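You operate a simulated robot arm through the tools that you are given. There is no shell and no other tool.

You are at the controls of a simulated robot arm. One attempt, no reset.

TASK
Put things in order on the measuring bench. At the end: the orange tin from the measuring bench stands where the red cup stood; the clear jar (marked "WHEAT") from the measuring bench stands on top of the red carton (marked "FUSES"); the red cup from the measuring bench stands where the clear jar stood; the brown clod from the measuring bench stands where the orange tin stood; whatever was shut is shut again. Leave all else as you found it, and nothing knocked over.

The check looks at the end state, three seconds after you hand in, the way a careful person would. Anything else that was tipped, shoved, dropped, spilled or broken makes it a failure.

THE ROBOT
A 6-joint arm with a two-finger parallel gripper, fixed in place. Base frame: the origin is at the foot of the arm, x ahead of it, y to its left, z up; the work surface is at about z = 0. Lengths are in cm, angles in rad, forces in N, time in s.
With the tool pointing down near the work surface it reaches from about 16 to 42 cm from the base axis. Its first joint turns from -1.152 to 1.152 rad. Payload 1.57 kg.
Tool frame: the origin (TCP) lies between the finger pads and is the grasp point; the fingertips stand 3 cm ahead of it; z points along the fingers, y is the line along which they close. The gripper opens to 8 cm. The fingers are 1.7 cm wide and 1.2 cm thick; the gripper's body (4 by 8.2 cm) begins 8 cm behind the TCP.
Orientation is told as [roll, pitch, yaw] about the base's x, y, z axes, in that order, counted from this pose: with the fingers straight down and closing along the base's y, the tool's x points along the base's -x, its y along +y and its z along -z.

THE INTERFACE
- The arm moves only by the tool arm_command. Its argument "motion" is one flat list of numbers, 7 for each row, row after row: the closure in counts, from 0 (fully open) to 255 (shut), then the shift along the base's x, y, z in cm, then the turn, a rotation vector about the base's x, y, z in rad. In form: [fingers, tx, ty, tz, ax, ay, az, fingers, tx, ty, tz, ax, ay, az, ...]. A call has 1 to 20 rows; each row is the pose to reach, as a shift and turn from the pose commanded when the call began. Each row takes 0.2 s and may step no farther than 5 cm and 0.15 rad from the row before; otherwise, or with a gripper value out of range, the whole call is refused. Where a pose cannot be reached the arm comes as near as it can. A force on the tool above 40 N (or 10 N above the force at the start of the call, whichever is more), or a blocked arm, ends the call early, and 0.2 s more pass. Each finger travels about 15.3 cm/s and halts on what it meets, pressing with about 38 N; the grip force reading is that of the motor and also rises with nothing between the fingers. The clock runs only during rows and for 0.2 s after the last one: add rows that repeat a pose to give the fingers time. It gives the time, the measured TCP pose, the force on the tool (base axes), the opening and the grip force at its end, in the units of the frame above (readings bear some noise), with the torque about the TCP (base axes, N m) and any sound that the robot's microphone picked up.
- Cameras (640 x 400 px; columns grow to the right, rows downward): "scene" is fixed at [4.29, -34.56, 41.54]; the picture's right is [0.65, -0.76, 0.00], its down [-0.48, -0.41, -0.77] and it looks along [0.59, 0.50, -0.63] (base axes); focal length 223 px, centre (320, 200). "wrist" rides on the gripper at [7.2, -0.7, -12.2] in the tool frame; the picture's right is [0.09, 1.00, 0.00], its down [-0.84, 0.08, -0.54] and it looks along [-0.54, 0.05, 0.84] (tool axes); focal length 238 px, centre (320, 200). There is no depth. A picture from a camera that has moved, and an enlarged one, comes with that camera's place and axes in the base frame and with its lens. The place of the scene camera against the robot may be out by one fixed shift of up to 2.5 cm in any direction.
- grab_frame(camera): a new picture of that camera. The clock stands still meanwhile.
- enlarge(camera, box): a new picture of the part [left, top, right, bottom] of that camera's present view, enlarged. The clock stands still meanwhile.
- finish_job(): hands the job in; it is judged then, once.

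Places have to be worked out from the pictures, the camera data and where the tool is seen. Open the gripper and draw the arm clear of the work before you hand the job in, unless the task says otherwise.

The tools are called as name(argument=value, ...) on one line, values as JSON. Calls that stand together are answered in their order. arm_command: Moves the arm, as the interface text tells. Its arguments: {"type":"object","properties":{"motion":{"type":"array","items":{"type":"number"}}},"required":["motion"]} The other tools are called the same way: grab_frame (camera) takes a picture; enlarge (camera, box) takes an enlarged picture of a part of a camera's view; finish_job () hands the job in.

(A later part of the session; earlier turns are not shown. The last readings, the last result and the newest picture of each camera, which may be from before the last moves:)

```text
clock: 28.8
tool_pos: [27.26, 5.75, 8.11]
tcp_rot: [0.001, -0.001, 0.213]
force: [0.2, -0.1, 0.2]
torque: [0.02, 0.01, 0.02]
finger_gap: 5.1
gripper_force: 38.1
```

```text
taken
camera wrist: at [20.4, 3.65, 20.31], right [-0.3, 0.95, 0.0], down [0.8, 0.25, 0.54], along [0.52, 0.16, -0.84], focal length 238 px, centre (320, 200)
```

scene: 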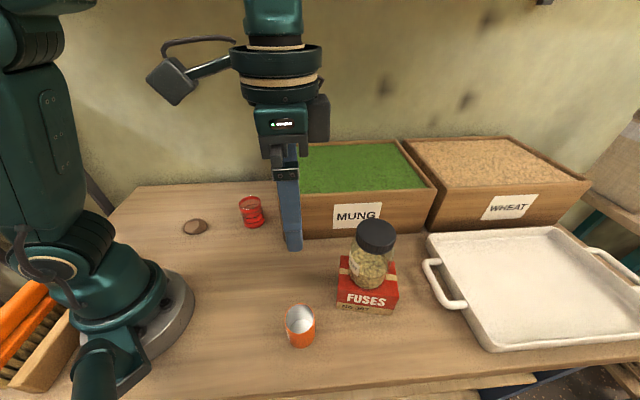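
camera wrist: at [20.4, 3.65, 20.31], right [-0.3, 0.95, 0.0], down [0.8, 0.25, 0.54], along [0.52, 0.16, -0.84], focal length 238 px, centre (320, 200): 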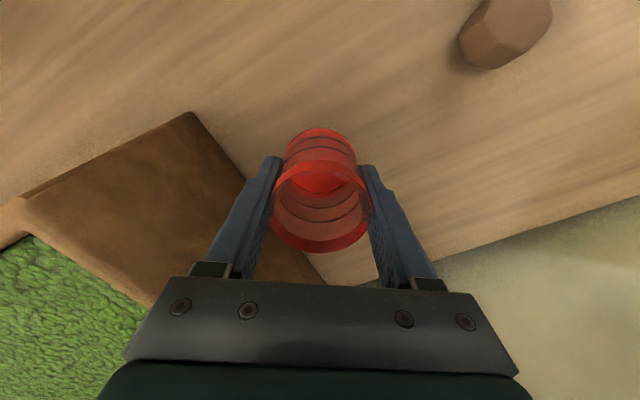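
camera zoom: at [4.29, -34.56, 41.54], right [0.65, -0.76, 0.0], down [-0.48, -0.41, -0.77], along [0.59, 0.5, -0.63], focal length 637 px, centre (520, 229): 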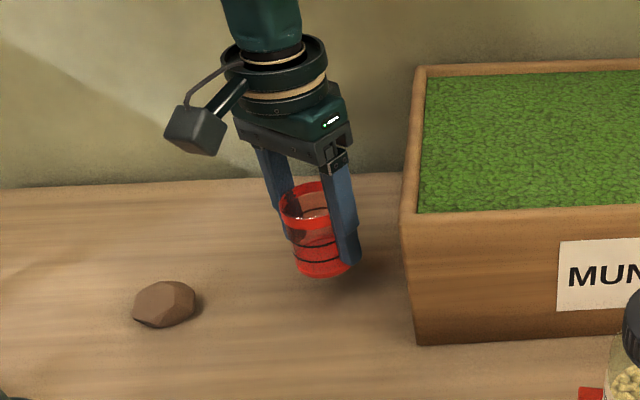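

The cup is held level. I'll carry it smoothly to the jar's old spot (27.45, 20.15), turning the wrist along with the arm.

arm_command(motion=[97, 0.02, 1, 0, 0, 0, 0.03, 97, 0.05, 2.7, 0, 0, 0, 0.08, 97, 0.08, 4.6, 0, 0, 0, 0.14, 97, 0.1, 6.6, 0, 0, 0, 0.2, 97, 0.13, 8.6, 0, 0, 0, 0.26, 97, 0.16, 10.6, 0, 0, 0, 0.32, 97, 0.19, 12.4, 0, 0, 0, 0.37, 97, 0.21, 13.7, 0, 0, 0, 0.41, 97, 0.22, 14.31, 0, 0, 0, 0.427, 97, 0.22, 14.31, 0, 0, 0, 0.427])

grab_frame(camera="wrist")

enlarge(camera="scene", box=[160, 120, 300, 260])

```text
clock: 31.0
tool_pos: [27.52, 20.41, 8.0]
tcp_rot: [-0.002, -0.003, 0.64]
force: [0.0, 0.1, 0.0]
torque: [0.02, 0.04, 0.01]
finger_gap: 5.06
gripper_force: 38.0
```

```text
taken
camera wrist: at [22.21, 15.5, 20.29], right [-0.67, 0.74, 0.0], down [0.62, 0.56, 0.54], along [0.4, 0.36, -0.84], focal length 238 px, centre (320, 200)
```

wrist: 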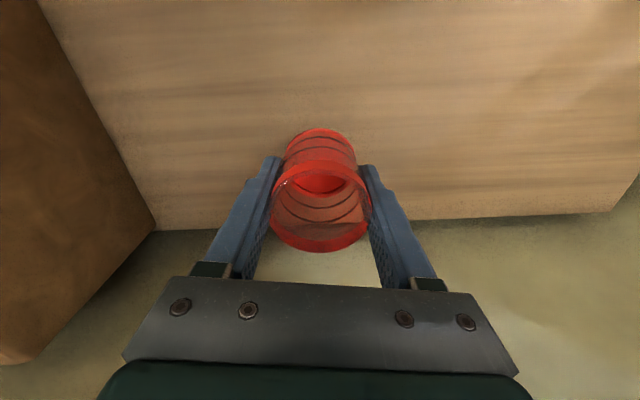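

```text
2.86 times, centred on (230, 190) of scene
camera zoom: at [4.29, -34.56, 41.54], right [0.65, -0.76, 0.0], down [-0.48, -0.41, -0.77], along [0.59, 0.5, -0.63], focal length 637 px, centre (577, 229)
```

zoom: 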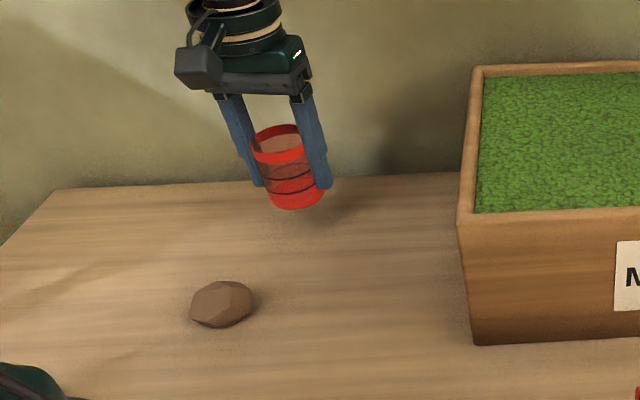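

The background matches the picture taken when I held the jar here, to within about 0.2 cm. I'll correct by -0.17 in y and descend to just above the table.

arm_command(motion=[97, -0.03, -0.17, -0.8, 0, 0, 0, 97, -0.03, -0.17, -1.8, 0, 0, 0, 97, -0.03, -0.17, -2.8, 0, 0, 0, 97, -0.03, -0.17, -3.5, 0, 0, 0, 97, -0.03, -0.17, -3.75, 0, 0, 0, 97, -0.03, -0.17, -3.75, 0, 0, 0])

```text
clock: 32.4
tool_pos: [27.42, 20.14, 4.33]
tcp_rot: [-0.001, -0.001, 0.64]
force: [0.2, 0.1, -0.3]
torque: [-0.03, 0.01, 0.0]
finger_gap: 5.07
gripper_force: 37.6
```

arm_command(motion=[97, 0, 0, -0.1, 0, 0, 0, 97, 0, 0, -0.2, 0, 0, 0, 97, 0, 0, -0.2, 0, 0, 0])

```text
clock: 33.2
tool_pos: [27.41, 20.12, 4.11]
tcp_rot: [0.0, -0.004, 0.642]
force: [-2.0, 0.3, 3.2]
torque: [0.01, 0.05, 0.02]
finger_gap: 5.07
gripper_force: 37.8
```

Contact with the table is felt (Fz +3.2 N) at TCP (27.4, 20.1). I'll release gently.

arm_command(motion=[93, 0, 0, 0, 0, 0, 0, 88, 0, 0, 0, 0, 0, 0, 75, 0, 0, 0, 0, 0, 0, 50, 0, 0, 0, 0, 0, 0, 20, 0, 0, 0, 0, 0, 0, 0, 0, 0, 0, 0, 0, 0, 0, 0, 0, 0, 0, 0, 0])

grab_frame(camera="wrist")

enlarge(camera="scene", box=[160, 120, 300, 260])

```text
clock: 34.8
tool_pos: [27.51, 20.02, 4.03]
tcp_rot: [-0.001, -0.001, 0.641]
force: [-1.2, 0.3, -0.1]
torque: [0.0, 0.03, -0.03]
finger_gap: 8.0
gripper_force: 0.0
```

```text
taken
camera wrist: at [22.11, 15.24, 16.39], right [-0.67, 0.74, 0.0], down [0.62, 0.56, 0.54], along [0.4, 0.36, -0.84], focal length 238 px, centre (320, 200)
```

wrist: 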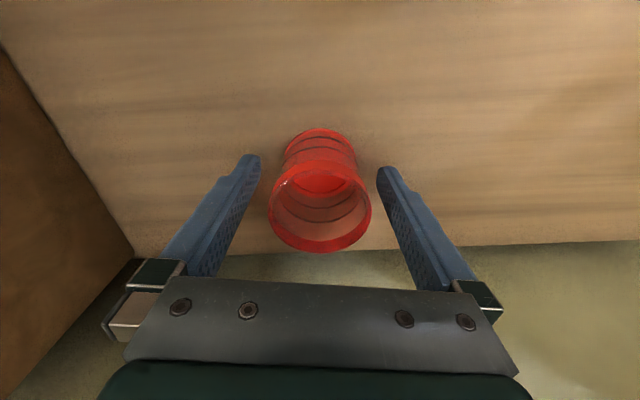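

```text
2.86 times, centred on (230, 190) of scene
camera zoom: at [4.29, -34.56, 41.54], right [0.65, -0.76, 0.0], down [-0.48, -0.41, -0.77], along [0.59, 0.5, -0.63], focal length 637 px, centre (577, 229)
```

zoom: 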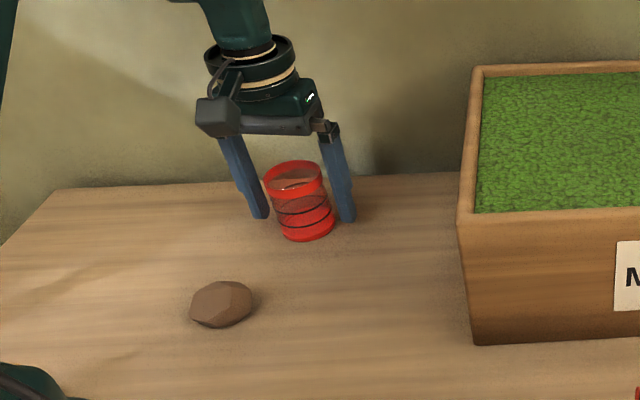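

The cup stands at the jar's old spot, about (27.45, 20.05). I'll rise straight up clear of it, then swing round high to the tin.

arm_command(motion=[0, 0, 0, 2, 0, 0, 0, 0, 0, 0, 5, 0, 0, 0, 0, 0, 0, 9, 0, 0, 0, 0, 0, 0, 13, 0, 0, 0, 0, -1.5, -1.1, 17, 0, 0, 0, 0, -4, -2.9, 18.5, 0, 0, 0, 0, -5.9, -4.3, 18.5, 0, 0, 0, 0, -3.82, -7.55, 18.5, 0, 0, -0.1437, 0, -2.27, -11.07, 18.5, 0, 0, -0.2874, 0, -1.23, -14.78, 18.5, 0, 0, -0.4311, 0, -0.74, -18.59, 18.5, 0, 0, -0.5748, 0, -0.8, -22.44, 18.5, 0, 0, -0.7185, 0, -1.41, -26.24, 18.5, 0, 0, -0.8622, 0, -2.56, -29.91, 18.5, 0, 0, -1.0059, 0, -4.23, -33.38, 18.5, 0, 0, -1.1496, 0, -6.37, -36.58, 18.5, 0, 0, -1.2933, 0, -8.95, -39.44, 18.5, 0, 0, -1.437, 0, -11.91, -41.9, 18.5, 0, 0, -1.581, 0, -11.91, -41.9, 18.5, 0, 0, -1.581])

grab_frame(camera="wrist")

enlarge(camera="wrist", box=[260, 60, 380, 160])

grab_frame(camera="scene")

```text
clock: 38.8
tool_pos: [15.44, -21.99, 22.63]
tcp_rot: [0.0, -0.003, -0.943]
force: [-0.1, 0.2, 0.4]
torque: [0.03, -0.01, -0.02]
finger_gap: 8.0
gripper_force: 0.0
```

```text
taken
camera wrist: at [10.73, -16.43, 34.83], right [0.75, 0.66, 0.0], down [0.55, -0.63, 0.54], along [0.36, -0.41, -0.84], focal length 238 px, centre (320, 200)
```

wrist: 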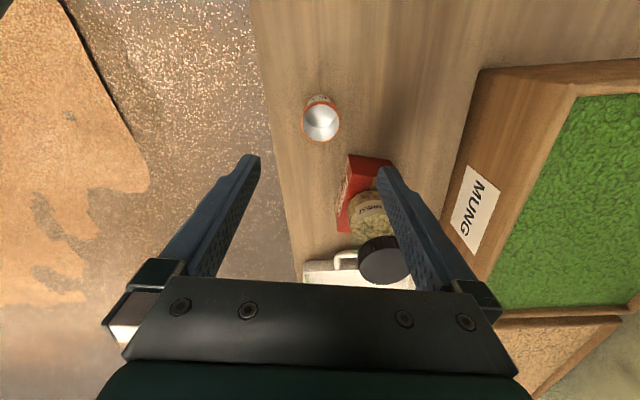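

```text
4.00 times, centred on (320, 110) of wrist
camera zoom: at [10.73, -16.43, 34.83], right [0.75, 0.66, 0.0], down [0.55, -0.63, 0.54], along [0.36, -0.41, -0.84], focal length 953 px, centre (320, 560)
```

zoom: 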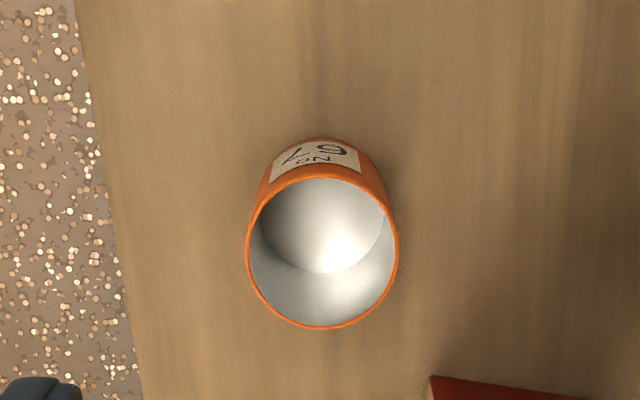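

```text
taken
```

scene: 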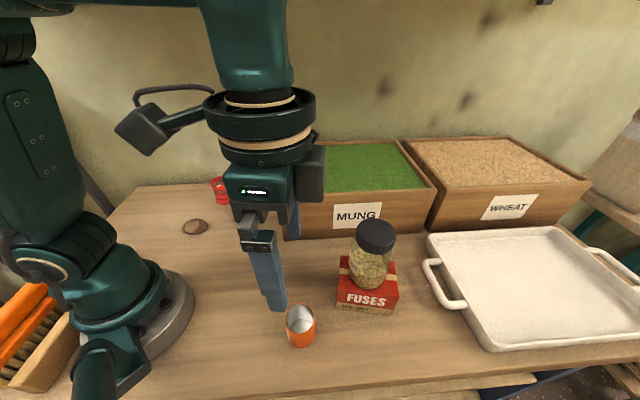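

The tin measures about (15.8, -22.1), with a diameter of 4.4 and height of 6.8 cm. I'll lower to hover above it and check centring.

arm_command(motion=[0, 0.1, -0.1, -3, 0, 0, 0, 0, 0.2, -0.15, -6, 0, 0, 0, 0, 0.3, -0.2, -9, 0, 0, 0, 0, 0.3, -0.2, -10, 0, 0, 0, 0, 0.3, -0.2, -10, 0, 0, 0])

grab_frame(camera="wrist")

enlarge(camera="wrist", box=[220, 60, 420, 220])

enlarge(camera="scene", box=[200, 160, 440, 380])

```text
clock: 40.0
tool_pos: [15.78, -22.13, 12.64]
tcp_rot: [0.001, -0.003, -0.941]
force: [0.1, 0.2, 0.2]
torque: [0.0, -0.02, -0.01]
finger_gap: 8.02
gripper_force: 0.1
```

```text
taken
camera wrist: at [11.05, -16.62, 24.88], right [0.75, 0.66, 0.0], down [0.56, -0.63, 0.54], along [0.36, -0.41, -0.84], focal length 238 px, centre (320, 200)
```

wrist: 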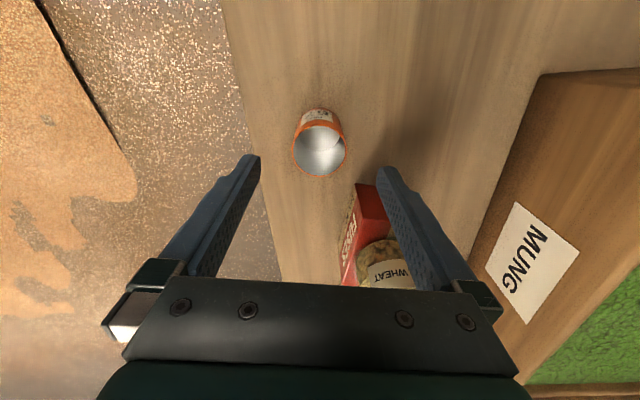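

```text
2.50 times, centred on (320, 140) of wrist
camera zoom: at [11.05, -16.62, 24.88], right [0.75, 0.66, 0.0], down [0.56, -0.63, 0.54], along [0.36, -0.41, -0.84], focal length 596 px, centre (320, 350)
```

zoom: 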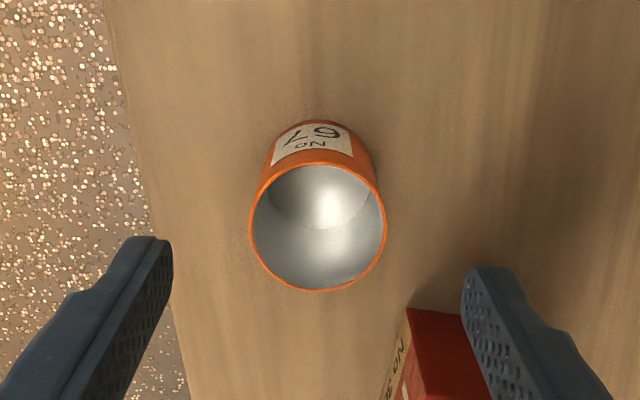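

```text
1.82 times, centred on (320, 270) of scene
camera zoom: at [4.29, -34.56, 41.54], right [0.65, -0.76, 0.0], down [-0.48, -0.41, -0.77], along [0.59, 0.5, -0.63], focal length 405 px, centre (320, 73)
```

zoom: 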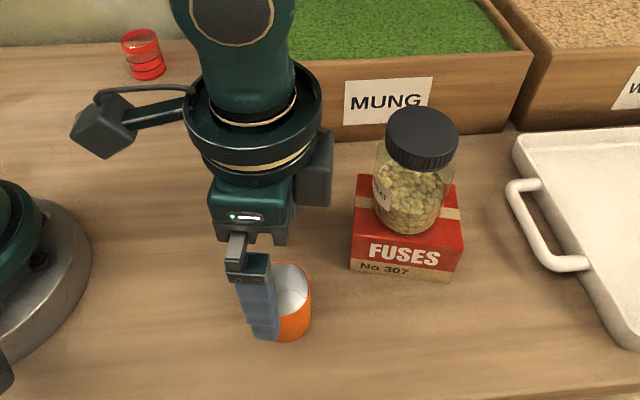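

The tin is centred under the TCP at about (15.75, -22.1). I'll descend to TCP z ≈ 3.8.

arm_command(motion=[0, 0, 0, -2, 0, 0, 0, 0, 0, 0, -4, 0, 0, 0, 0, 0, 0, -6, 0, 0, 0, 0, 0, 0, -7.8, 0, 0, 0, 0, 0, 0, -8.8, 0, 0, 0, 0, 0, 0, -8.8, 0, 0, 0])

grab_frame(camera="wrist")

enlarge(camera="scene", box=[220, 200, 420, 380])

```text
clock: 41.4
tool_pos: [15.95, -22.12, 3.61]
tcp_rot: [0.001, -0.001, -0.942]
force: [0.7, -0.2, 0.5]
torque: [0.01, -0.03, -0.03]
finger_gap: 7.99
gripper_force: 0.0
```

```text
taken
camera wrist: at [11.25, -16.63, 15.93], right [0.75, 0.66, 0.0], down [0.56, -0.63, 0.54], along [0.36, -0.41, -0.84], focal length 238 px, centre (320, 200)
```

wrist: 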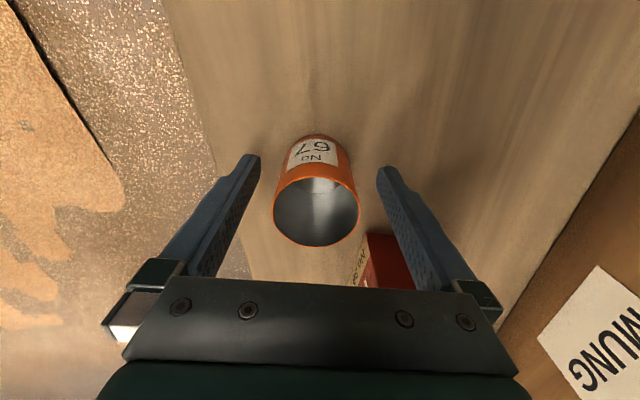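

```text
2.22 times, centred on (320, 290) of scene
camera zoom: at [4.29, -34.56, 41.54], right [0.65, -0.76, 0.0], down [-0.48, -0.41, -0.77], along [0.59, 0.5, -0.63], focal length 495 px, centre (320, 0)
```

zoom: 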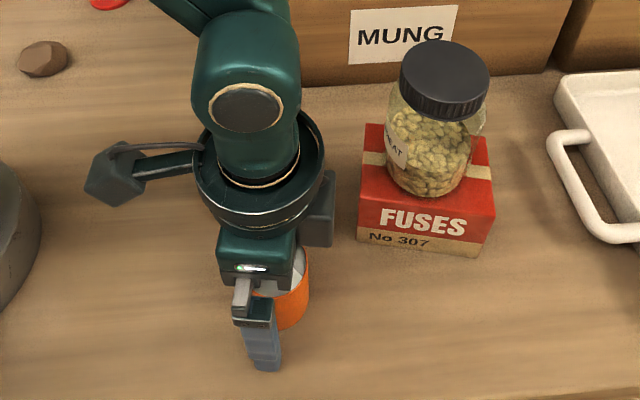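

The fingers straddle the tin and it is centred. I'll close gently in stages.

arm_command(motion=[40, 0, 0, 0, 0, 0, 0, 75, 0, 0, 0, 0, 0, 0, 100, 0, 0, 0, 0, 0, 0, 110, 0, 0, 0, 0, 0, 0, 114, 0, 0, 0, 0, 0, 0, 114, 0, 0, 0, 0, 0, 0])

```text
clock: 42.8
tool_pos: [16.04, -22.11, 3.73]
tcp_rot: [0.001, -0.003, -0.942]
force: [-0.4, 0.0, 1.3]
torque: [-0.03, -0.02, -0.01]
finger_gap: 4.49
gripper_force: 0.3
```

arm_command(motion=[118, 0, 0, 0, 0, 0, 0, 122, 0, 0, 0, 0, 0, 0, 122, 0, 0, 0, 0, 0, 0])

```text
clock: 43.6
tool_pos: [16.03, -22.09, 3.62]
tcp_rot: [-0.001, -0.002, -0.939]
force: [0.6, 0.8, 0.2]
torque: [0.02, -0.02, -0.04]
finger_gap: 4.33
gripper_force: 37.7
```

The tin is gripped at 4.33 cm. I'll lift slowly and verify.

arm_command(motion=[122, 0, 0, 0.5, 0, 0, 0, 122, 0, 0, 1.5, 0, 0, 0, 122, 0, 0, 3, 0, 0, 0, 122, 0, 0, 3, 0, 0, 0])

grab_frame(camera="wrist")

enlarge(camera="scene", box=[220, 200, 420, 380])

```text
clock: 44.6
tool_pos: [15.94, -22.0, 6.84]
tcp_rot: [0.0, -0.001, -0.94]
force: [-0.3, -0.2, -0.7]
torque: [0.01, 0.04, 0.02]
finger_gap: 4.28
gripper_force: 38.2
```

```text
taken
camera wrist: at [11.14, -16.54, 19.05], right [0.75, 0.66, 0.0], down [0.55, -0.63, 0.54], along [0.36, -0.41, -0.84], focal length 238 px, centre (320, 200)
```

wrist: 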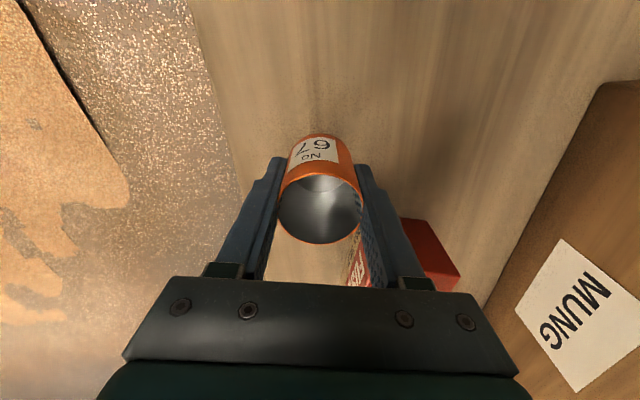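

```text
2.22 times, centred on (320, 290) of scene
camera zoom: at [4.29, -34.56, 41.54], right [0.65, -0.76, 0.0], down [-0.48, -0.41, -0.77], along [0.59, 0.5, -0.63], focal length 495 px, centre (320, 0)
```

zoom: 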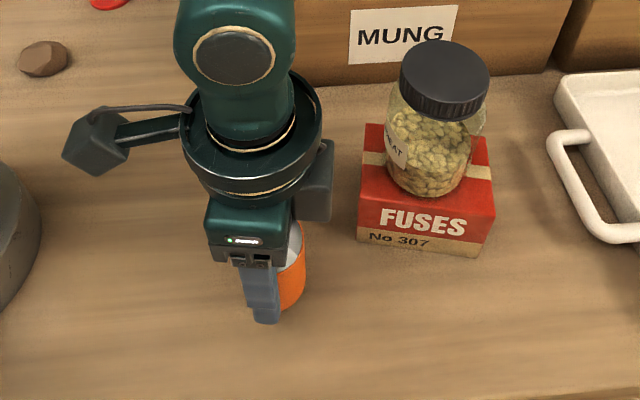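

The tin hangs upright. I'll raise it above bin height and arc over to the cup's old spot (27.2, 5.9), hovering there.

arm_command(motion=[122, 0, 0, 3, 0, 0, 0, 122, 0, 0, 6.5, 0, 0, 0, 122, 0, 0, 10, 0, 0, 0, 122, 0, 0, 13, 0, 0, 0, 122, 2.68, 2.24, 13.5, 0, 0, 0.1287, 122, 5.08, 4.8, 13.5, 0, 0, 0.2574, 122, 7.12, 7.64, 13.5, 0, 0, 0.3861, 122, 8.78, 10.72, 13.5, 0, 0, 0.5148, 122, 10.03, 13.99, 13.5, 0, 0, 0.6435, 122, 10.85, 17.39, 13.5, 0, 0, 0.7722, 122, 11.22, 20.86, 13.5, 0, 0, 0.9009, 122, 11.15, 24.36, 13.5, 0, 0, 1.0296, 122, 11.28, 27.91, 13.5, 0, 0, 1.155, 122, 11.28, 27.91, 13.5, 0, 0, 1.155])

grab_frame(camera="wrist")

grab_frame(camera="scene")

```text
clock: 47.6
tool_pos: [27.38, 5.98, 20.38]
tcp_rot: [0.0, -0.002, 0.217]
force: [-0.8, -0.3, -1.0]
torque: [-0.03, 0.0, 0.04]
finger_gap: 4.31
gripper_force: 16.1
```

```text
taken
camera wrist: at [20.41, 3.81, 32.74], right [-0.3, 0.95, 0.0], down [0.8, 0.25, 0.54], along [0.52, 0.16, -0.84], focal length 238 px, centre (320, 200)
```

wrist: 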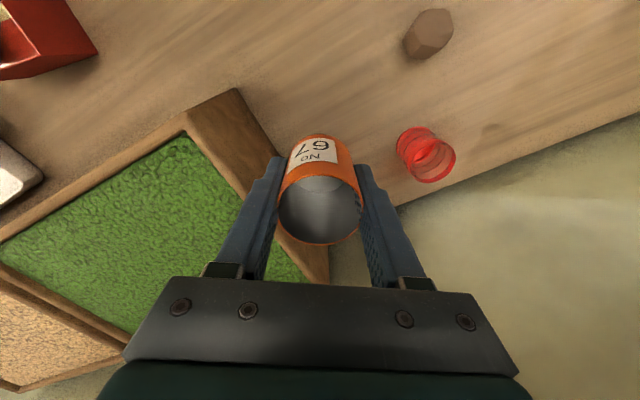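

```text
taken
```

scene: 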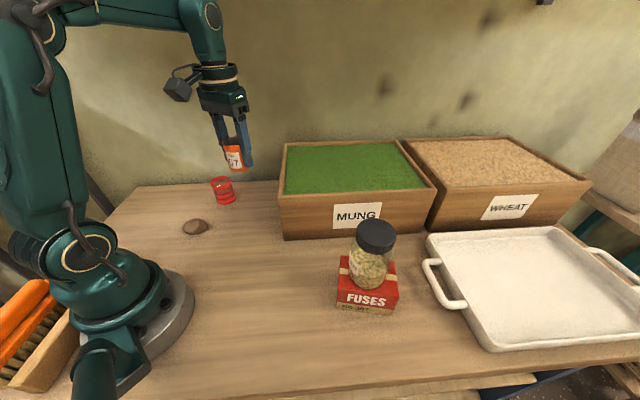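

The tin is over the cup's old spot. The grip reading dipped to 16 N, so I'll firm the closure slightly, correct by about 0.1 cm, and descend.

arm_command(motion=[130, 0, 0, 0, 0, 0, 0, 132, -0.12, -0.1, -2, 0, 0, 0, 132, -0.12, -0.1, -4, 0, 0, 0, 132, -0.12, -0.1, -6, 0, 0, 0, 132, -0.12, -0.1, -8, 0, 0, 0, 132, -0.12, -0.1, -10, 0, 0, 0, 132, -0.12, -0.1, -12, 0, 0, 0, 132, -0.12, -0.1, -14, 0, 0, 0, 132, -0.12, -0.1, -15.4, 0, 0, 0, 132, -0.12, -0.1, -15.4, 0, 0, 0])

grab_frame(camera="wrist")

enlarge(camera="scene", box=[180, 120, 320, 260])

```text
clock: 49.8
tool_pos: [27.05, 5.82, 4.89]
tcp_rot: [0.001, -0.003, 0.215]
force: [-0.6, 0.1, 0.3]
torque: [0.01, 0.01, -0.03]
finger_gap: 4.19
gripper_force: 38.2
```

```text
taken
camera wrist: at [20.12, 3.64, 17.2], right [-0.3, 0.95, 0.0], down [0.8, 0.25, 0.54], along [0.52, 0.16, -0.84], focal length 238 px, centre (320, 200)
```

wrist: 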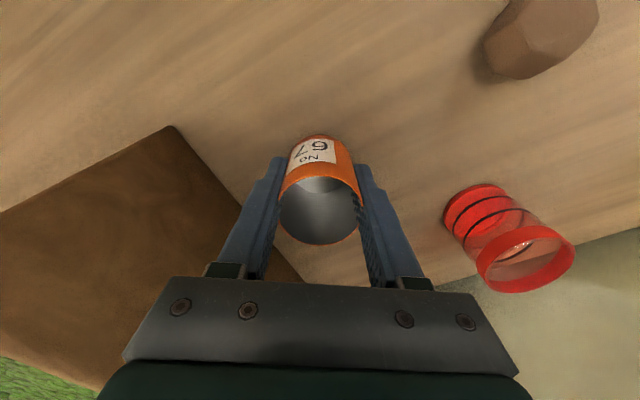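

```text
2.86 times, centred on (250, 190) of scene
camera zoom: at [4.29, -34.56, 41.54], right [0.65, -0.76, 0.0], down [-0.48, -0.41, -0.77], along [0.59, 0.5, -0.63], focal length 637 px, centre (520, 229)
```

zoom: 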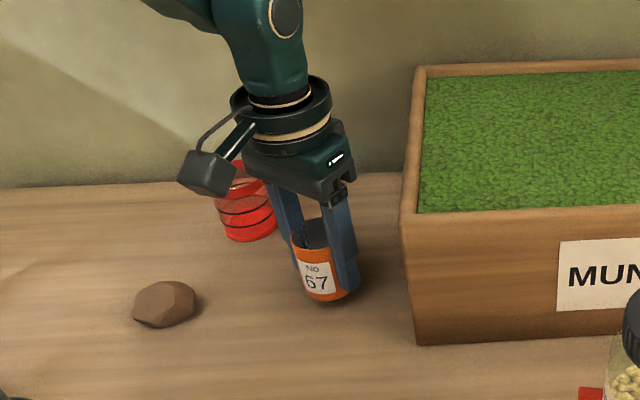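

The gap shrank a little with the firmer closure, so I'll look closely at the tin to be sure it isn't deforming.

enlarge(camera="wrist", box=[260, 110, 380, 260])

enlarge(camera="scene", box=[235, 180, 285, 240])

```text
2.67 times, centred on (320, 185) of wrist
camera zoom: at [20.12, 3.64, 17.2], right [-0.3, 0.95, 0.0], down [0.8, 0.25, 0.54], along [0.52, 0.16, -0.84], focal length 636 px, centre (320, 240)
```

zoom: 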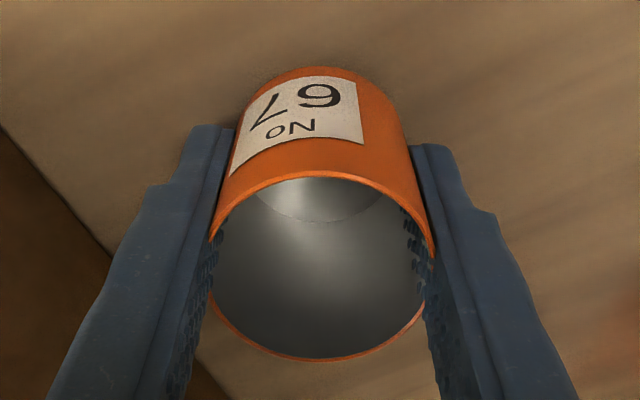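

```text
6.67 times, centred on (260, 210) of scene
camera zoom: at [4.29, -34.56, 41.54], right [0.65, -0.76, 0.0], down [-0.48, -0.41, -0.77], along [0.59, 0.5, -0.63], focal length 1486 px, centre (720, 133)
```

zoom: 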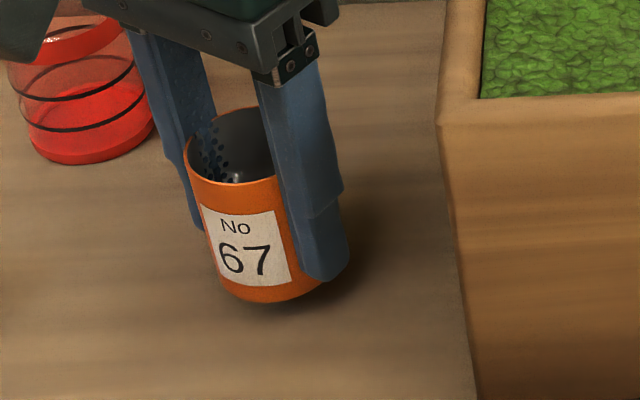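

The tin looks intact; the pads just press slightly into it visually. I'll ease the closure back, trim by (0.1, 0.12), and lower to just above the table.

arm_command(motion=[126, 0.05, 0.06, -0.3, 0, 0, 0, 124, 0.1, 0.12, -0.7, 0, 0, 0, 124, 0.1, 0.12, -1, 0, 0, 0, 124, 0.1, 0.12, -1, 0, 0, 0])

```text
clock: 50.8
tool_pos: [27.09, 5.92, 4.02]
tcp_rot: [0.0, 0.0, 0.215]
force: [0.3, 0.4, 0.5]
torque: [-0.01, 0.02, -0.02]
finger_gap: 4.26
gripper_force: 7.6
```

arm_command(motion=[125, 0, 0, -0.1, 0, 0, 0, 125, 0, 0, -0.2, 0, 0, 0, 125, 0, 0, -0.2, 0, 0, 0])

enlarge(camera="scene", box=[235, 180, 285, 240])

```text
clock: 51.6
tool_pos: [27.2, 5.94, 3.71]
tcp_rot: [-0.001, -0.001, 0.214]
force: [0.7, -0.3, 1.1]
torque: [-0.02, -0.02, 0.01]
finger_gap: 4.22
gripper_force: 7.7
```

```text
6.67 times, centred on (260, 210) of scene
camera zoom: at [4.29, -34.56, 41.54], right [0.65, -0.76, 0.0], down [-0.48, -0.41, -0.77], along [0.59, 0.5, -0.63], focal length 1486 px, centre (720, 133)
```

zoom: 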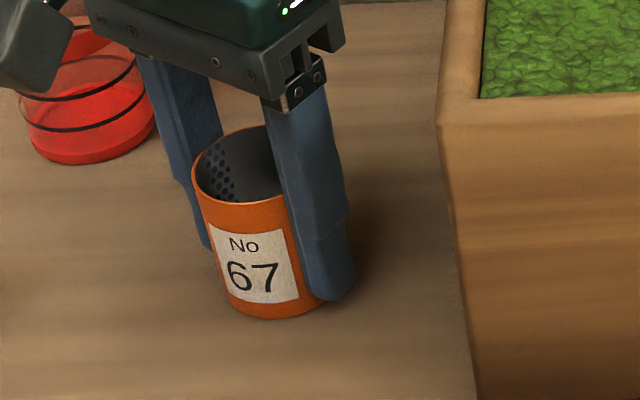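

arm_command(motion=[125, 0, 0, -0.1, 0, 0, 0, 125, 0, 0, -0.1, 0, 0, 0])

```text
clock: 52.2
tool_pos: [27.21, 5.78, 3.58]
tcp_rot: [0.0, -0.001, 0.215]
force: [0.4, 0.2, -0.1]
torque: [-0.01, -0.01, -0.01]
finger_gap: 4.22
gripper_force: 7.6
```

arm_command(motion=[125, 0, 0, -0.1, 0, 0, 0, 125, 0, 0, -0.1, 0, 0, 0])

enlarge(camera="scene", box=[235, 180, 285, 240])

grab_frame(camera="wrist")

```text
clock: 52.8
tool_pos: [27.18, 5.88, 3.44]
tcp_rot: [0.0, -0.001, 0.215]
force: [0.6, 0.2, 0.2]
torque: [-0.02, 0.01, -0.04]
finger_gap: 4.24
gripper_force: 7.9
```

```text
6.67 times, centred on (260, 210) of scene
camera zoom: at [4.29, -34.56, 41.54], right [0.65, -0.76, 0.0], down [-0.48, -0.41, -0.77], along [0.59, 0.5, -0.63], focal length 1486 px, centre (720, 133)
```

zoom: 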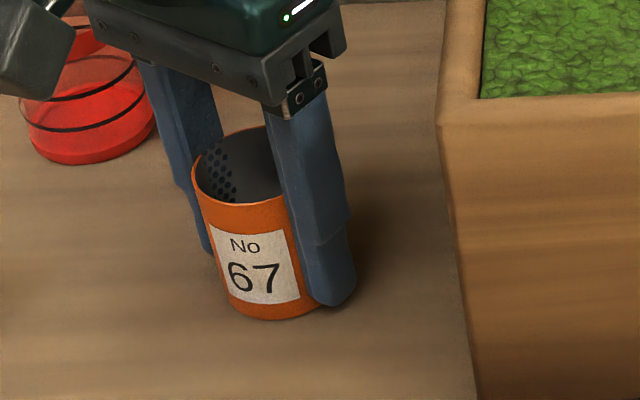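

```text
taken
camera wrist: at [20.21, 3.71, 15.76], right [-0.3, 0.95, 0.0], down [0.8, 0.25, 0.54], along [0.52, 0.16, -0.84], focal length 238 px, centre (320, 200)
```

wrist: 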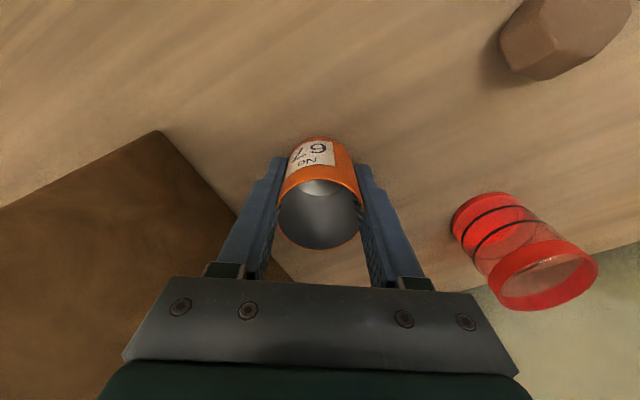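

The tin has settled on the table: the fingers slid slightly along it and the tin itself stopped moving. It stands at about (27.2, 5.85), and I'll release it now.

arm_command(motion=[120, 0, 0, 0, 0, 0, 0, 114, 0, 0, 0, 0, 0, 0, 105, 0, 0, 0, 0, 0, 0, 85, 0, 0, 0, 0, 0, 0, 60, 0, 0, 0, 0, 0, 0, 30, 0, 0, 0, 0, 0, 0, 0, 0, 0, 0, 0, 0, 0, 0, 0, 0, 0, 0, 0, 0])

enlarge(camera="scene", box=[200, 160, 300, 260])

grab_frame(camera="wrist")

```text
clock: 54.6
tool_pos: [27.09, 5.86, 3.49]
tcp_rot: [-0.001, 0.0, 0.215]
force: [0.3, 1.1, -0.1]
torque: [-0.02, -0.03, 0.01]
finger_gap: 7.98
gripper_force: 0.0
```

```text
4.00 times, centred on (250, 210) of scene
camera zoom: at [4.29, -34.56, 41.54], right [0.65, -0.76, 0.0], down [-0.48, -0.41, -0.77], along [0.59, 0.5, -0.63], focal length 892 px, centre (600, 160)
```

zoom: 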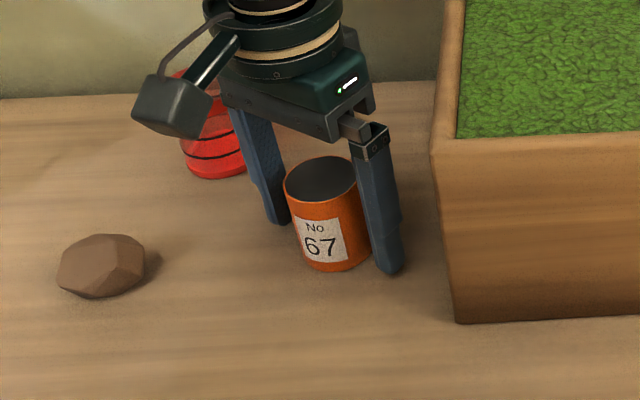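

```text
taken
camera wrist: at [20.21, 3.71, 15.78], right [-0.3, 0.95, 0.0], down [0.8, 0.25, 0.54], along [0.52, 0.16, -0.84], focal length 238 px, centre (320, 200)
```

wrist: 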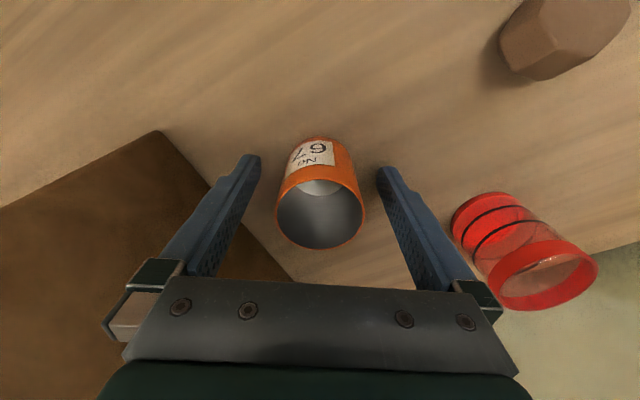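

The tin stands upright on the cup's old spot. I'll rise clear and move over the clod to look at it.

arm_command(motion=[0, 0, 0, 2, 0, 0, 0, 0, 0, 0, 5, 0, 0, 0, 0, 0, 0, 9, 0, 0, 0, 0, 0, 0, 12, 0, 0, 0, 0, -2.85, 2.16, 12.5, 0, 0, 0.1325, 0, -5.7, 4.32, 12.5, 0, 0, 0.265, 0, -8.55, 6.48, 12.5, 0, 0, 0.3975, 0, -11.4, 8.64, 12.5, 0, 0, 0.53, 0, -11.4, 8.64, 12.5, 0, 0, 0.53])

grab_frame(camera="wrist")

enlarge(camera="wrist", box=[220, 40, 420, 200])

grab_frame(camera="scene")

```text
clock: 56.6
tool_pos: [15.76, 14.36, 16.04]
tcp_rot: [-0.001, -0.001, 0.746]
force: [0.3, 0.2, -0.4]
torque: [0.02, 0.0, 0.0]
finger_gap: 8.0
gripper_force: 0.0
```

```text
taken
camera wrist: at [10.95, 9.07, 28.22], right [-0.74, 0.67, 0.0], down [0.56, 0.62, 0.54], along [0.36, 0.4, -0.84], focal length 238 px, centre (320, 200)
```

wrist: 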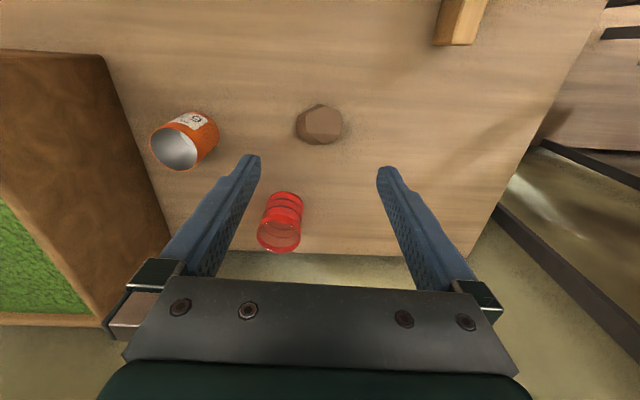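

```text
2.50 times, centred on (320, 120) of wrist
camera zoom: at [10.95, 9.07, 28.22], right [-0.74, 0.67, 0.0], down [0.56, 0.62, 0.54], along [0.36, 0.4, -0.84], focal length 596 px, centre (320, 400)
```

zoom: 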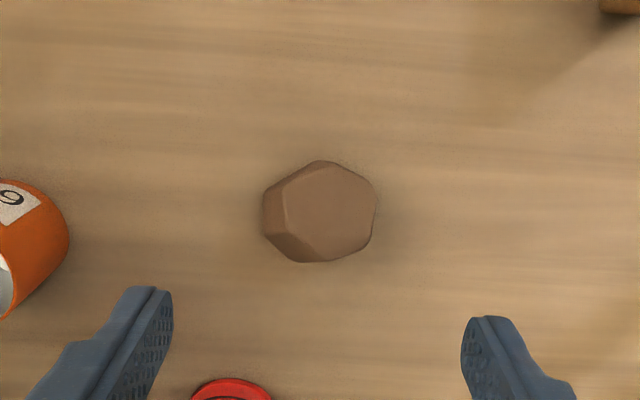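

```text
taken
```

scene: 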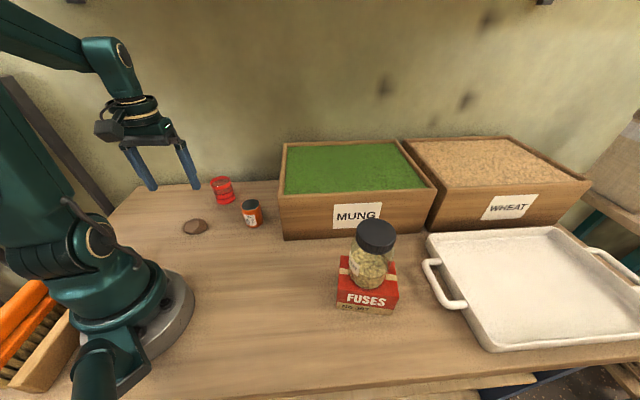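

The clod is about 5 × 4.5 cm, centred near (15.8, 14.5), with roughly parallel left and right sides along the present closing direction. I'll lower to z ≈ 8 for a closer look before straddling it.

arm_command(motion=[0, 0, 0.1, -3, 0, 0, 0, 0, 0.05, 0.13, -6, 0, 0, 0, 0, 0.05, 0.13, -8, 0, 0, 0, 0, 0.05, 0.13, -8, 0, 0, 0])

enlarge(camera="wrist", box=[220, 60, 420, 220])

enlarge(camera="scene", box=[140, 160, 260, 260])

```text
clock: 57.6
tool_pos: [15.76, 14.55, 7.9]
tcp_rot: [0.0, -0.002, 0.746]
force: [-0.4, 0.1, -0.4]
torque: [-0.01, 0.0, 0.01]
finger_gap: 7.99
gripper_force: 0.1
```

```text
2.50 times, centred on (320, 140) of wrist
camera zoom: at [10.99, 9.18, 20.23], right [-0.74, 0.67, 0.0], down [0.56, 0.62, 0.54], along [0.36, 0.4, -0.84], focal length 596 px, centre (320, 350)
```

zoom: 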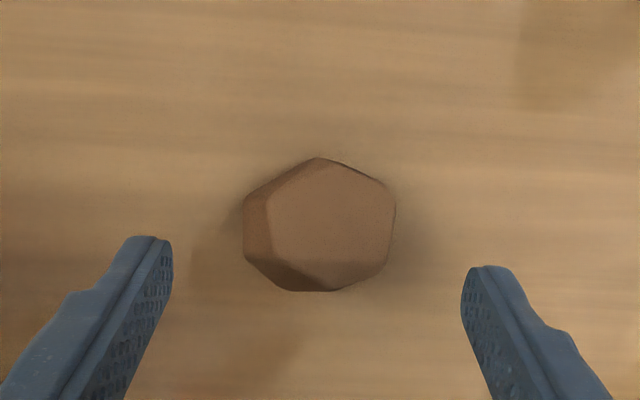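

```text
4.00 times, centred on (200, 210) of scene
camera zoom: at [4.29, -34.56, 41.54], right [0.65, -0.76, 0.0], down [-0.48, -0.41, -0.77], along [0.59, 0.5, -0.63], focal length 892 px, centre (800, 160)
```

zoom: 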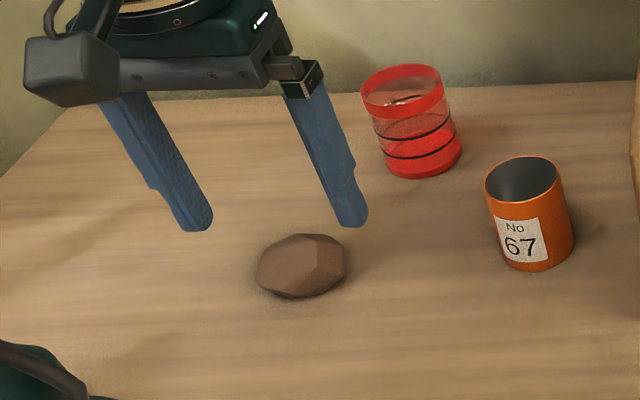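

The clod is centred between the fingers. I'll descend to TCP z ≈ 3.5, putting the tips about 0.5 cm off the table.

arm_command(motion=[0, 0, 0, -1.5, 0, 0, 0, 0, 0, 0, -3, 0, 0, 0, 0, 0, 0, -4.1, 0, 0, 0, 0, 0, 0, -4.4, 0, 0, 0, 0, 0, 0, -4.4, 0, 0, 0])

grab_frame(camera="wrist")

enlarge(camera="scene", box=[140, 160, 260, 260])

```text
clock: 58.8
tool_pos: [15.67, 14.7, 3.52]
tcp_rot: [-0.001, 0.0, 0.744]
force: [0.3, -0.4, 0.7]
torque: [-0.02, -0.05, 0.01]
finger_gap: 7.99
gripper_force: 0.1
```

```text
taken
camera wrist: at [10.9, 9.38, 15.86], right [-0.74, 0.67, 0.0], down [0.56, 0.62, 0.54], along [0.36, 0.4, -0.84], focal length 238 px, centre (320, 200)
```

wrist: 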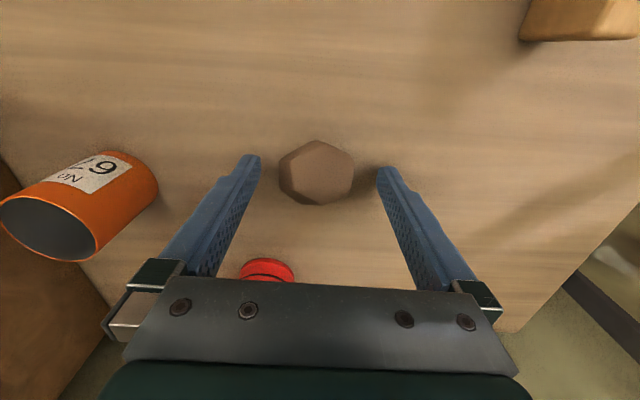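

```text
4.00 times, centred on (200, 210) of scene
camera zoom: at [4.29, -34.56, 41.54], right [0.65, -0.76, 0.0], down [-0.48, -0.41, -0.77], along [0.59, 0.5, -0.63], focal length 892 px, centre (800, 160)
```

zoom: 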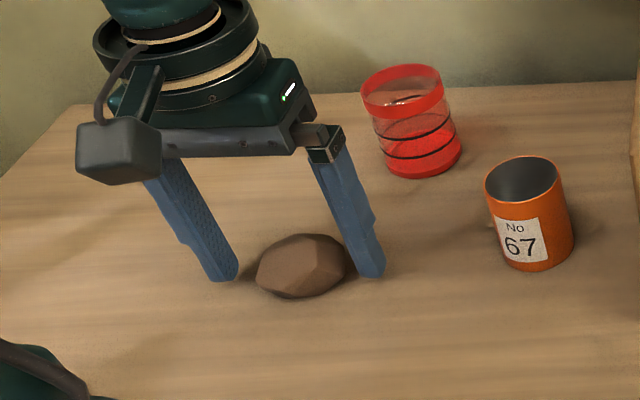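

The clod is well between the fingers. I'll close gently in small increments to find the first contact.

arm_command(motion=[40, 0, 0, 0, 0, 0, 0, 70, 0, 0, 0, 0, 0, 0, 88, 0, 0, 0, 0, 0, 0, 95, 0, 0, 0, 0, 0, 0, 95, 0, 0, 0, 0, 0, 0])

```text
clock: 60.0
tool_pos: [15.63, 14.74, 3.56]
tcp_rot: [0.001, -0.001, 0.744]
force: [-0.5, -0.2, -0.2]
torque: [0.02, 0.0, 0.05]
finger_gap: 5.11
gripper_force: 0.4
```

arm_command(motion=[98, 0, 0, 0, 0, 0, 0, 100, 0, 0, 0, 0, 0, 0, 100, 0, 0, 0, 0, 0, 0])

```text
clock: 60.8
tool_pos: [15.81, 14.59, 3.58]
tcp_rot: [-0.001, -0.002, 0.744]
force: [0.2, 0.4, -0.1]
torque: [0.03, 0.0, 0.01]
finger_gap: 5.01
gripper_force: 0.6
```

arm_command(motion=[102, 0, 0, 0, 0, 0, 0, 104, 0, 0, 0, 0, 0, 0, 104, 0, 0, 0, 0, 0, 0])

enlarge(camera="wrist", box=[220, 100, 420, 260])

```text
clock: 61.6
tool_pos: [15.73, 14.73, 3.52]
tcp_rot: [0.0, -0.002, 0.745]
force: [0.2, 0.3, 0.4]
torque: [0.04, 0.04, 0.06]
finger_gap: 4.96
gripper_force: 37.8
```

```text
2.50 times, centred on (320, 180) of wrist
camera zoom: at [10.9, 9.38, 15.87], right [-0.74, 0.67, 0.0], down [0.56, 0.62, 0.54], along [0.36, 0.4, -0.84], focal length 596 px, centre (320, 250)
```

zoom: 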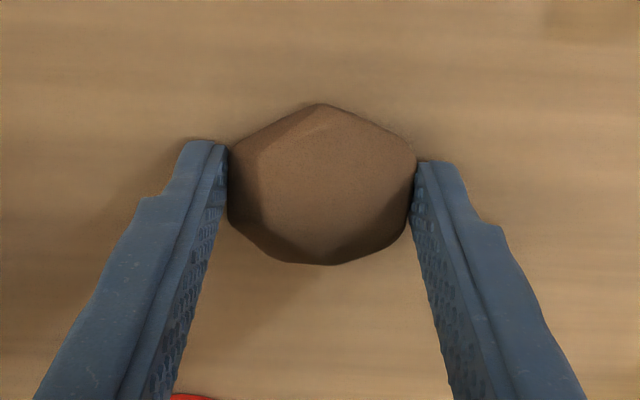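

The clod is gripped at 4.96 cm and looks intact. I'll lift slowly and check.

arm_command(motion=[104, 0, 0, 0.4, 0, 0, 0, 104, 0, 0, 1.2, 0, 0, 0, 104, 0, 0, 2.5, 0, 0, 0, 104, 0, 0, 4, 0, 0, 0, 104, 0, 0, 4, 0, 0, 0])

grab_frame(camera="wrist")

enlarge(camera="scene", box=[140, 140, 260, 260])

```text
clock: 62.8
tool_pos: [15.89, 14.75, 7.54]
tcp_rot: [-0.001, -0.002, 0.744]
force: [-0.3, 0.1, -0.2]
torque: [0.02, 0.0, 0.01]
finger_gap: 4.94
gripper_force: 37.7
```

```text
taken
camera wrist: at [10.9, 9.39, 19.9], right [-0.74, 0.67, 0.0], down [0.56, 0.62, 0.54], along [0.36, 0.4, -0.84], focal length 238 px, centre (320, 200)
```

wrist: 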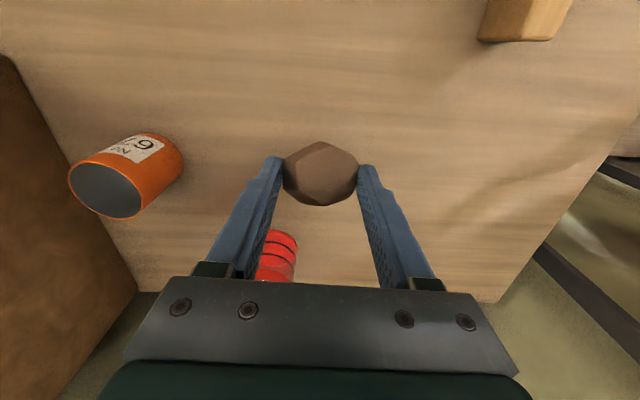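

```text
3.33 times, centred on (200, 200) of scene
camera zoom: at [4.29, -34.56, 41.54], right [0.65, -0.76, 0.0], down [-0.48, -0.41, -0.77], along [0.59, 0.5, -0.63], focal length 743 px, centre (720, 200)
```

zoom: 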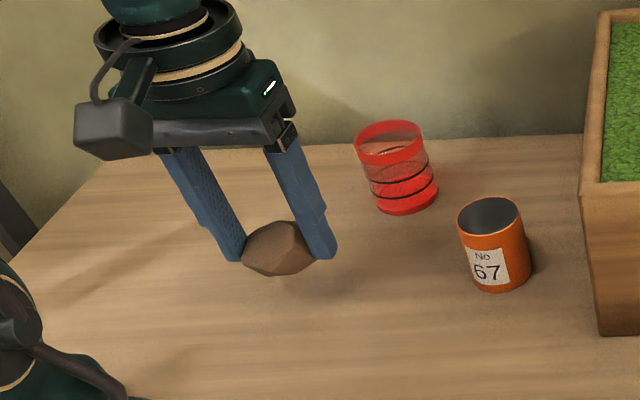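

The clod is held firmly. I'll raise it and carry it in a high arc round the front to the tin's old spot, about (15.9, -22.15).

arm_command(motion=[104, 0, 0, 3, 0, 0, 0, 104, 0, 0, 6, 0, 0, 0, 104, 0, 0, 8.5, 0, 0, 0, 104, 1.9, -2.42, 8.5, 0, 0, -0.1413, 104, 3.46, -5.03, 8.5, 0, 0, -0.2826, 104, 4.62, -7.83, 8.5, 0, 0, -0.4239, 104, 5.39, -10.77, 8.5, 0, 0, -0.5652, 104, 5.73, -13.79, 8.5, 0, 0, -0.7065, 104, 5.65, -16.82, 8.5, 0, 0, -0.8478, 104, 5.13, -19.81, 8.5, 0, 0, -0.9891, 104, 4.21, -22.7, 8.5, 0, 0, -1.1304, 104, 3.74, -25.93, 8.5, 0, 0, -1.2717, 104, 3.15, -29.49, 8.5, 0, 0, -1.413, 104, 1.99, -33.16, 8.5, 0, 0, -1.5543, 104, 0.2, -36.93, 8.5, 0, 0, -1.695, 104, 0.2, -36.93, 8.5, 0, 0, -1.695])

grab_frame(camera="wrist")

grab_frame(camera="scene")

```text
clock: 66.2
tool_pos: [15.94, -22.37, 16.1]
tcp_rot: [-0.001, -0.002, -0.951]
force: [0.5, -0.6, 0.9]
torque: [-0.01, 0.02, -0.01]
finger_gap: 4.93
gripper_force: 38.4
```

```text
taken
camera wrist: at [11.2, -16.77, 28.41], right [0.76, 0.65, 0.0], down [0.55, -0.64, 0.54], along [0.35, -0.41, -0.84], focal length 238 px, centre (320, 200)
```

wrist: 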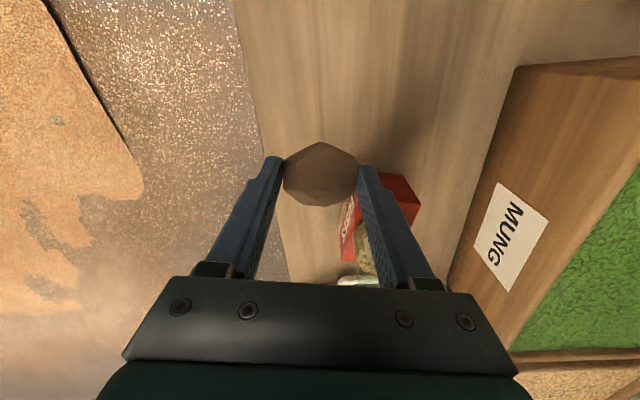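

```text
taken
```

scene: 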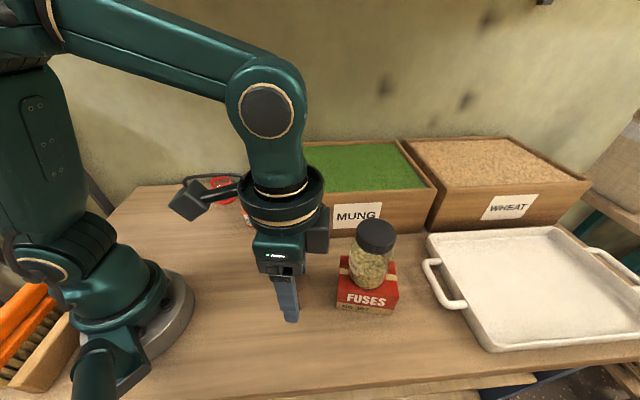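

The clod is over the tin's old spot. I'll descend smoothly to just above the table.

arm_command(motion=[104, 0.02, 0.06, -2.5, 0, 0, 0, 104, 0.02, 0.06, -5, 0, 0, 0, 104, 0.02, 0.06, -7.5, 0, 0, 0, 104, 0.02, 0.06, -9.5, 0, 0, 0, 104, 0.02, 0.06, -11, 0, 0, 0, 104, 0.02, 0.06, -12, 0, 0, 0, 104, 0.02, 0.06, -12, 0, 0, 0])

grab_frame(camera="wrist")

enlarge(camera="scene", box=[240, 240, 360, 360])

```text
clock: 67.8
tool_pos: [16.0, -22.28, 4.19]
tcp_rot: [-0.001, -0.002, -0.951]
force: [0.3, 0.3, -0.5]
torque: [0.03, 0.01, 0.0]
finger_gap: 4.94
gripper_force: 38.1
```

```text
taken
camera wrist: at [11.32, -16.72, 16.39], right [0.76, 0.65, 0.0], down [0.55, -0.64, 0.54], along [0.36, -0.41, -0.84], focal length 238 px, centre (320, 200)
```

wrist: 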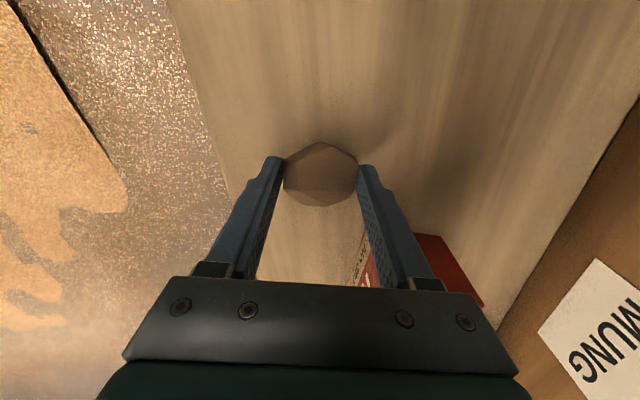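

```text
3.33 times, centred on (300, 300) of scene
camera zoom: at [4.29, -34.56, 41.54], right [0.65, -0.76, 0.0], down [-0.48, -0.41, -0.77], along [0.59, 0.5, -0.63], focal length 743 px, centre (387, -133)
```

zoom: 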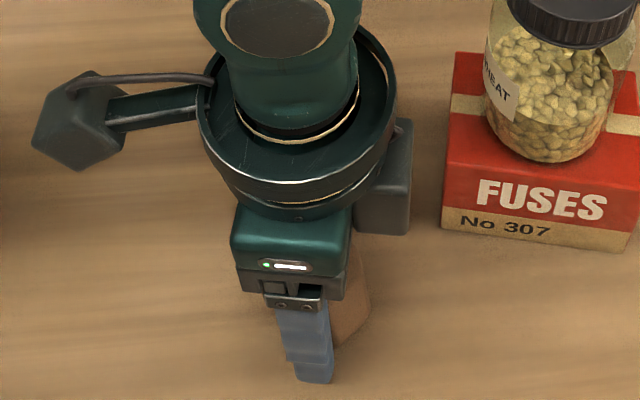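

arm_command(motion=[104, 0, 0, -0.2, 0, 0, 0, 104, 0, 0, -0.4, 0, 0, 0, 104, 0, 0, -0.5, 0, 0, 0, 104, 0, 0, -0.5, 0, 0, 0])

```text
clock: 68.8
tool_pos: [16.02, -22.36, 3.63]
tcp_rot: [-0.001, -0.002, -0.952]
force: [0.2, 0.3, -0.5]
torque: [-0.01, -0.02, -0.01]
finger_gap: 4.94
gripper_force: 38.0
```

No contact yet at z = 3.63, so I'll take another small step down.

arm_command(motion=[104, 0, 0, -0.1, 0, 0, 0, 104, 0, 0, -0.1, 0, 0, 0])

```text
clock: 69.4
tool_pos: [16.1, -22.17, 3.59]
tcp_rot: [-0.001, -0.003, -0.949]
force: [-2.7, 3.2, 23.2]
torque: [0.31, -0.21, 0.03]
finger_gap: 4.94
gripper_force: 37.9
```

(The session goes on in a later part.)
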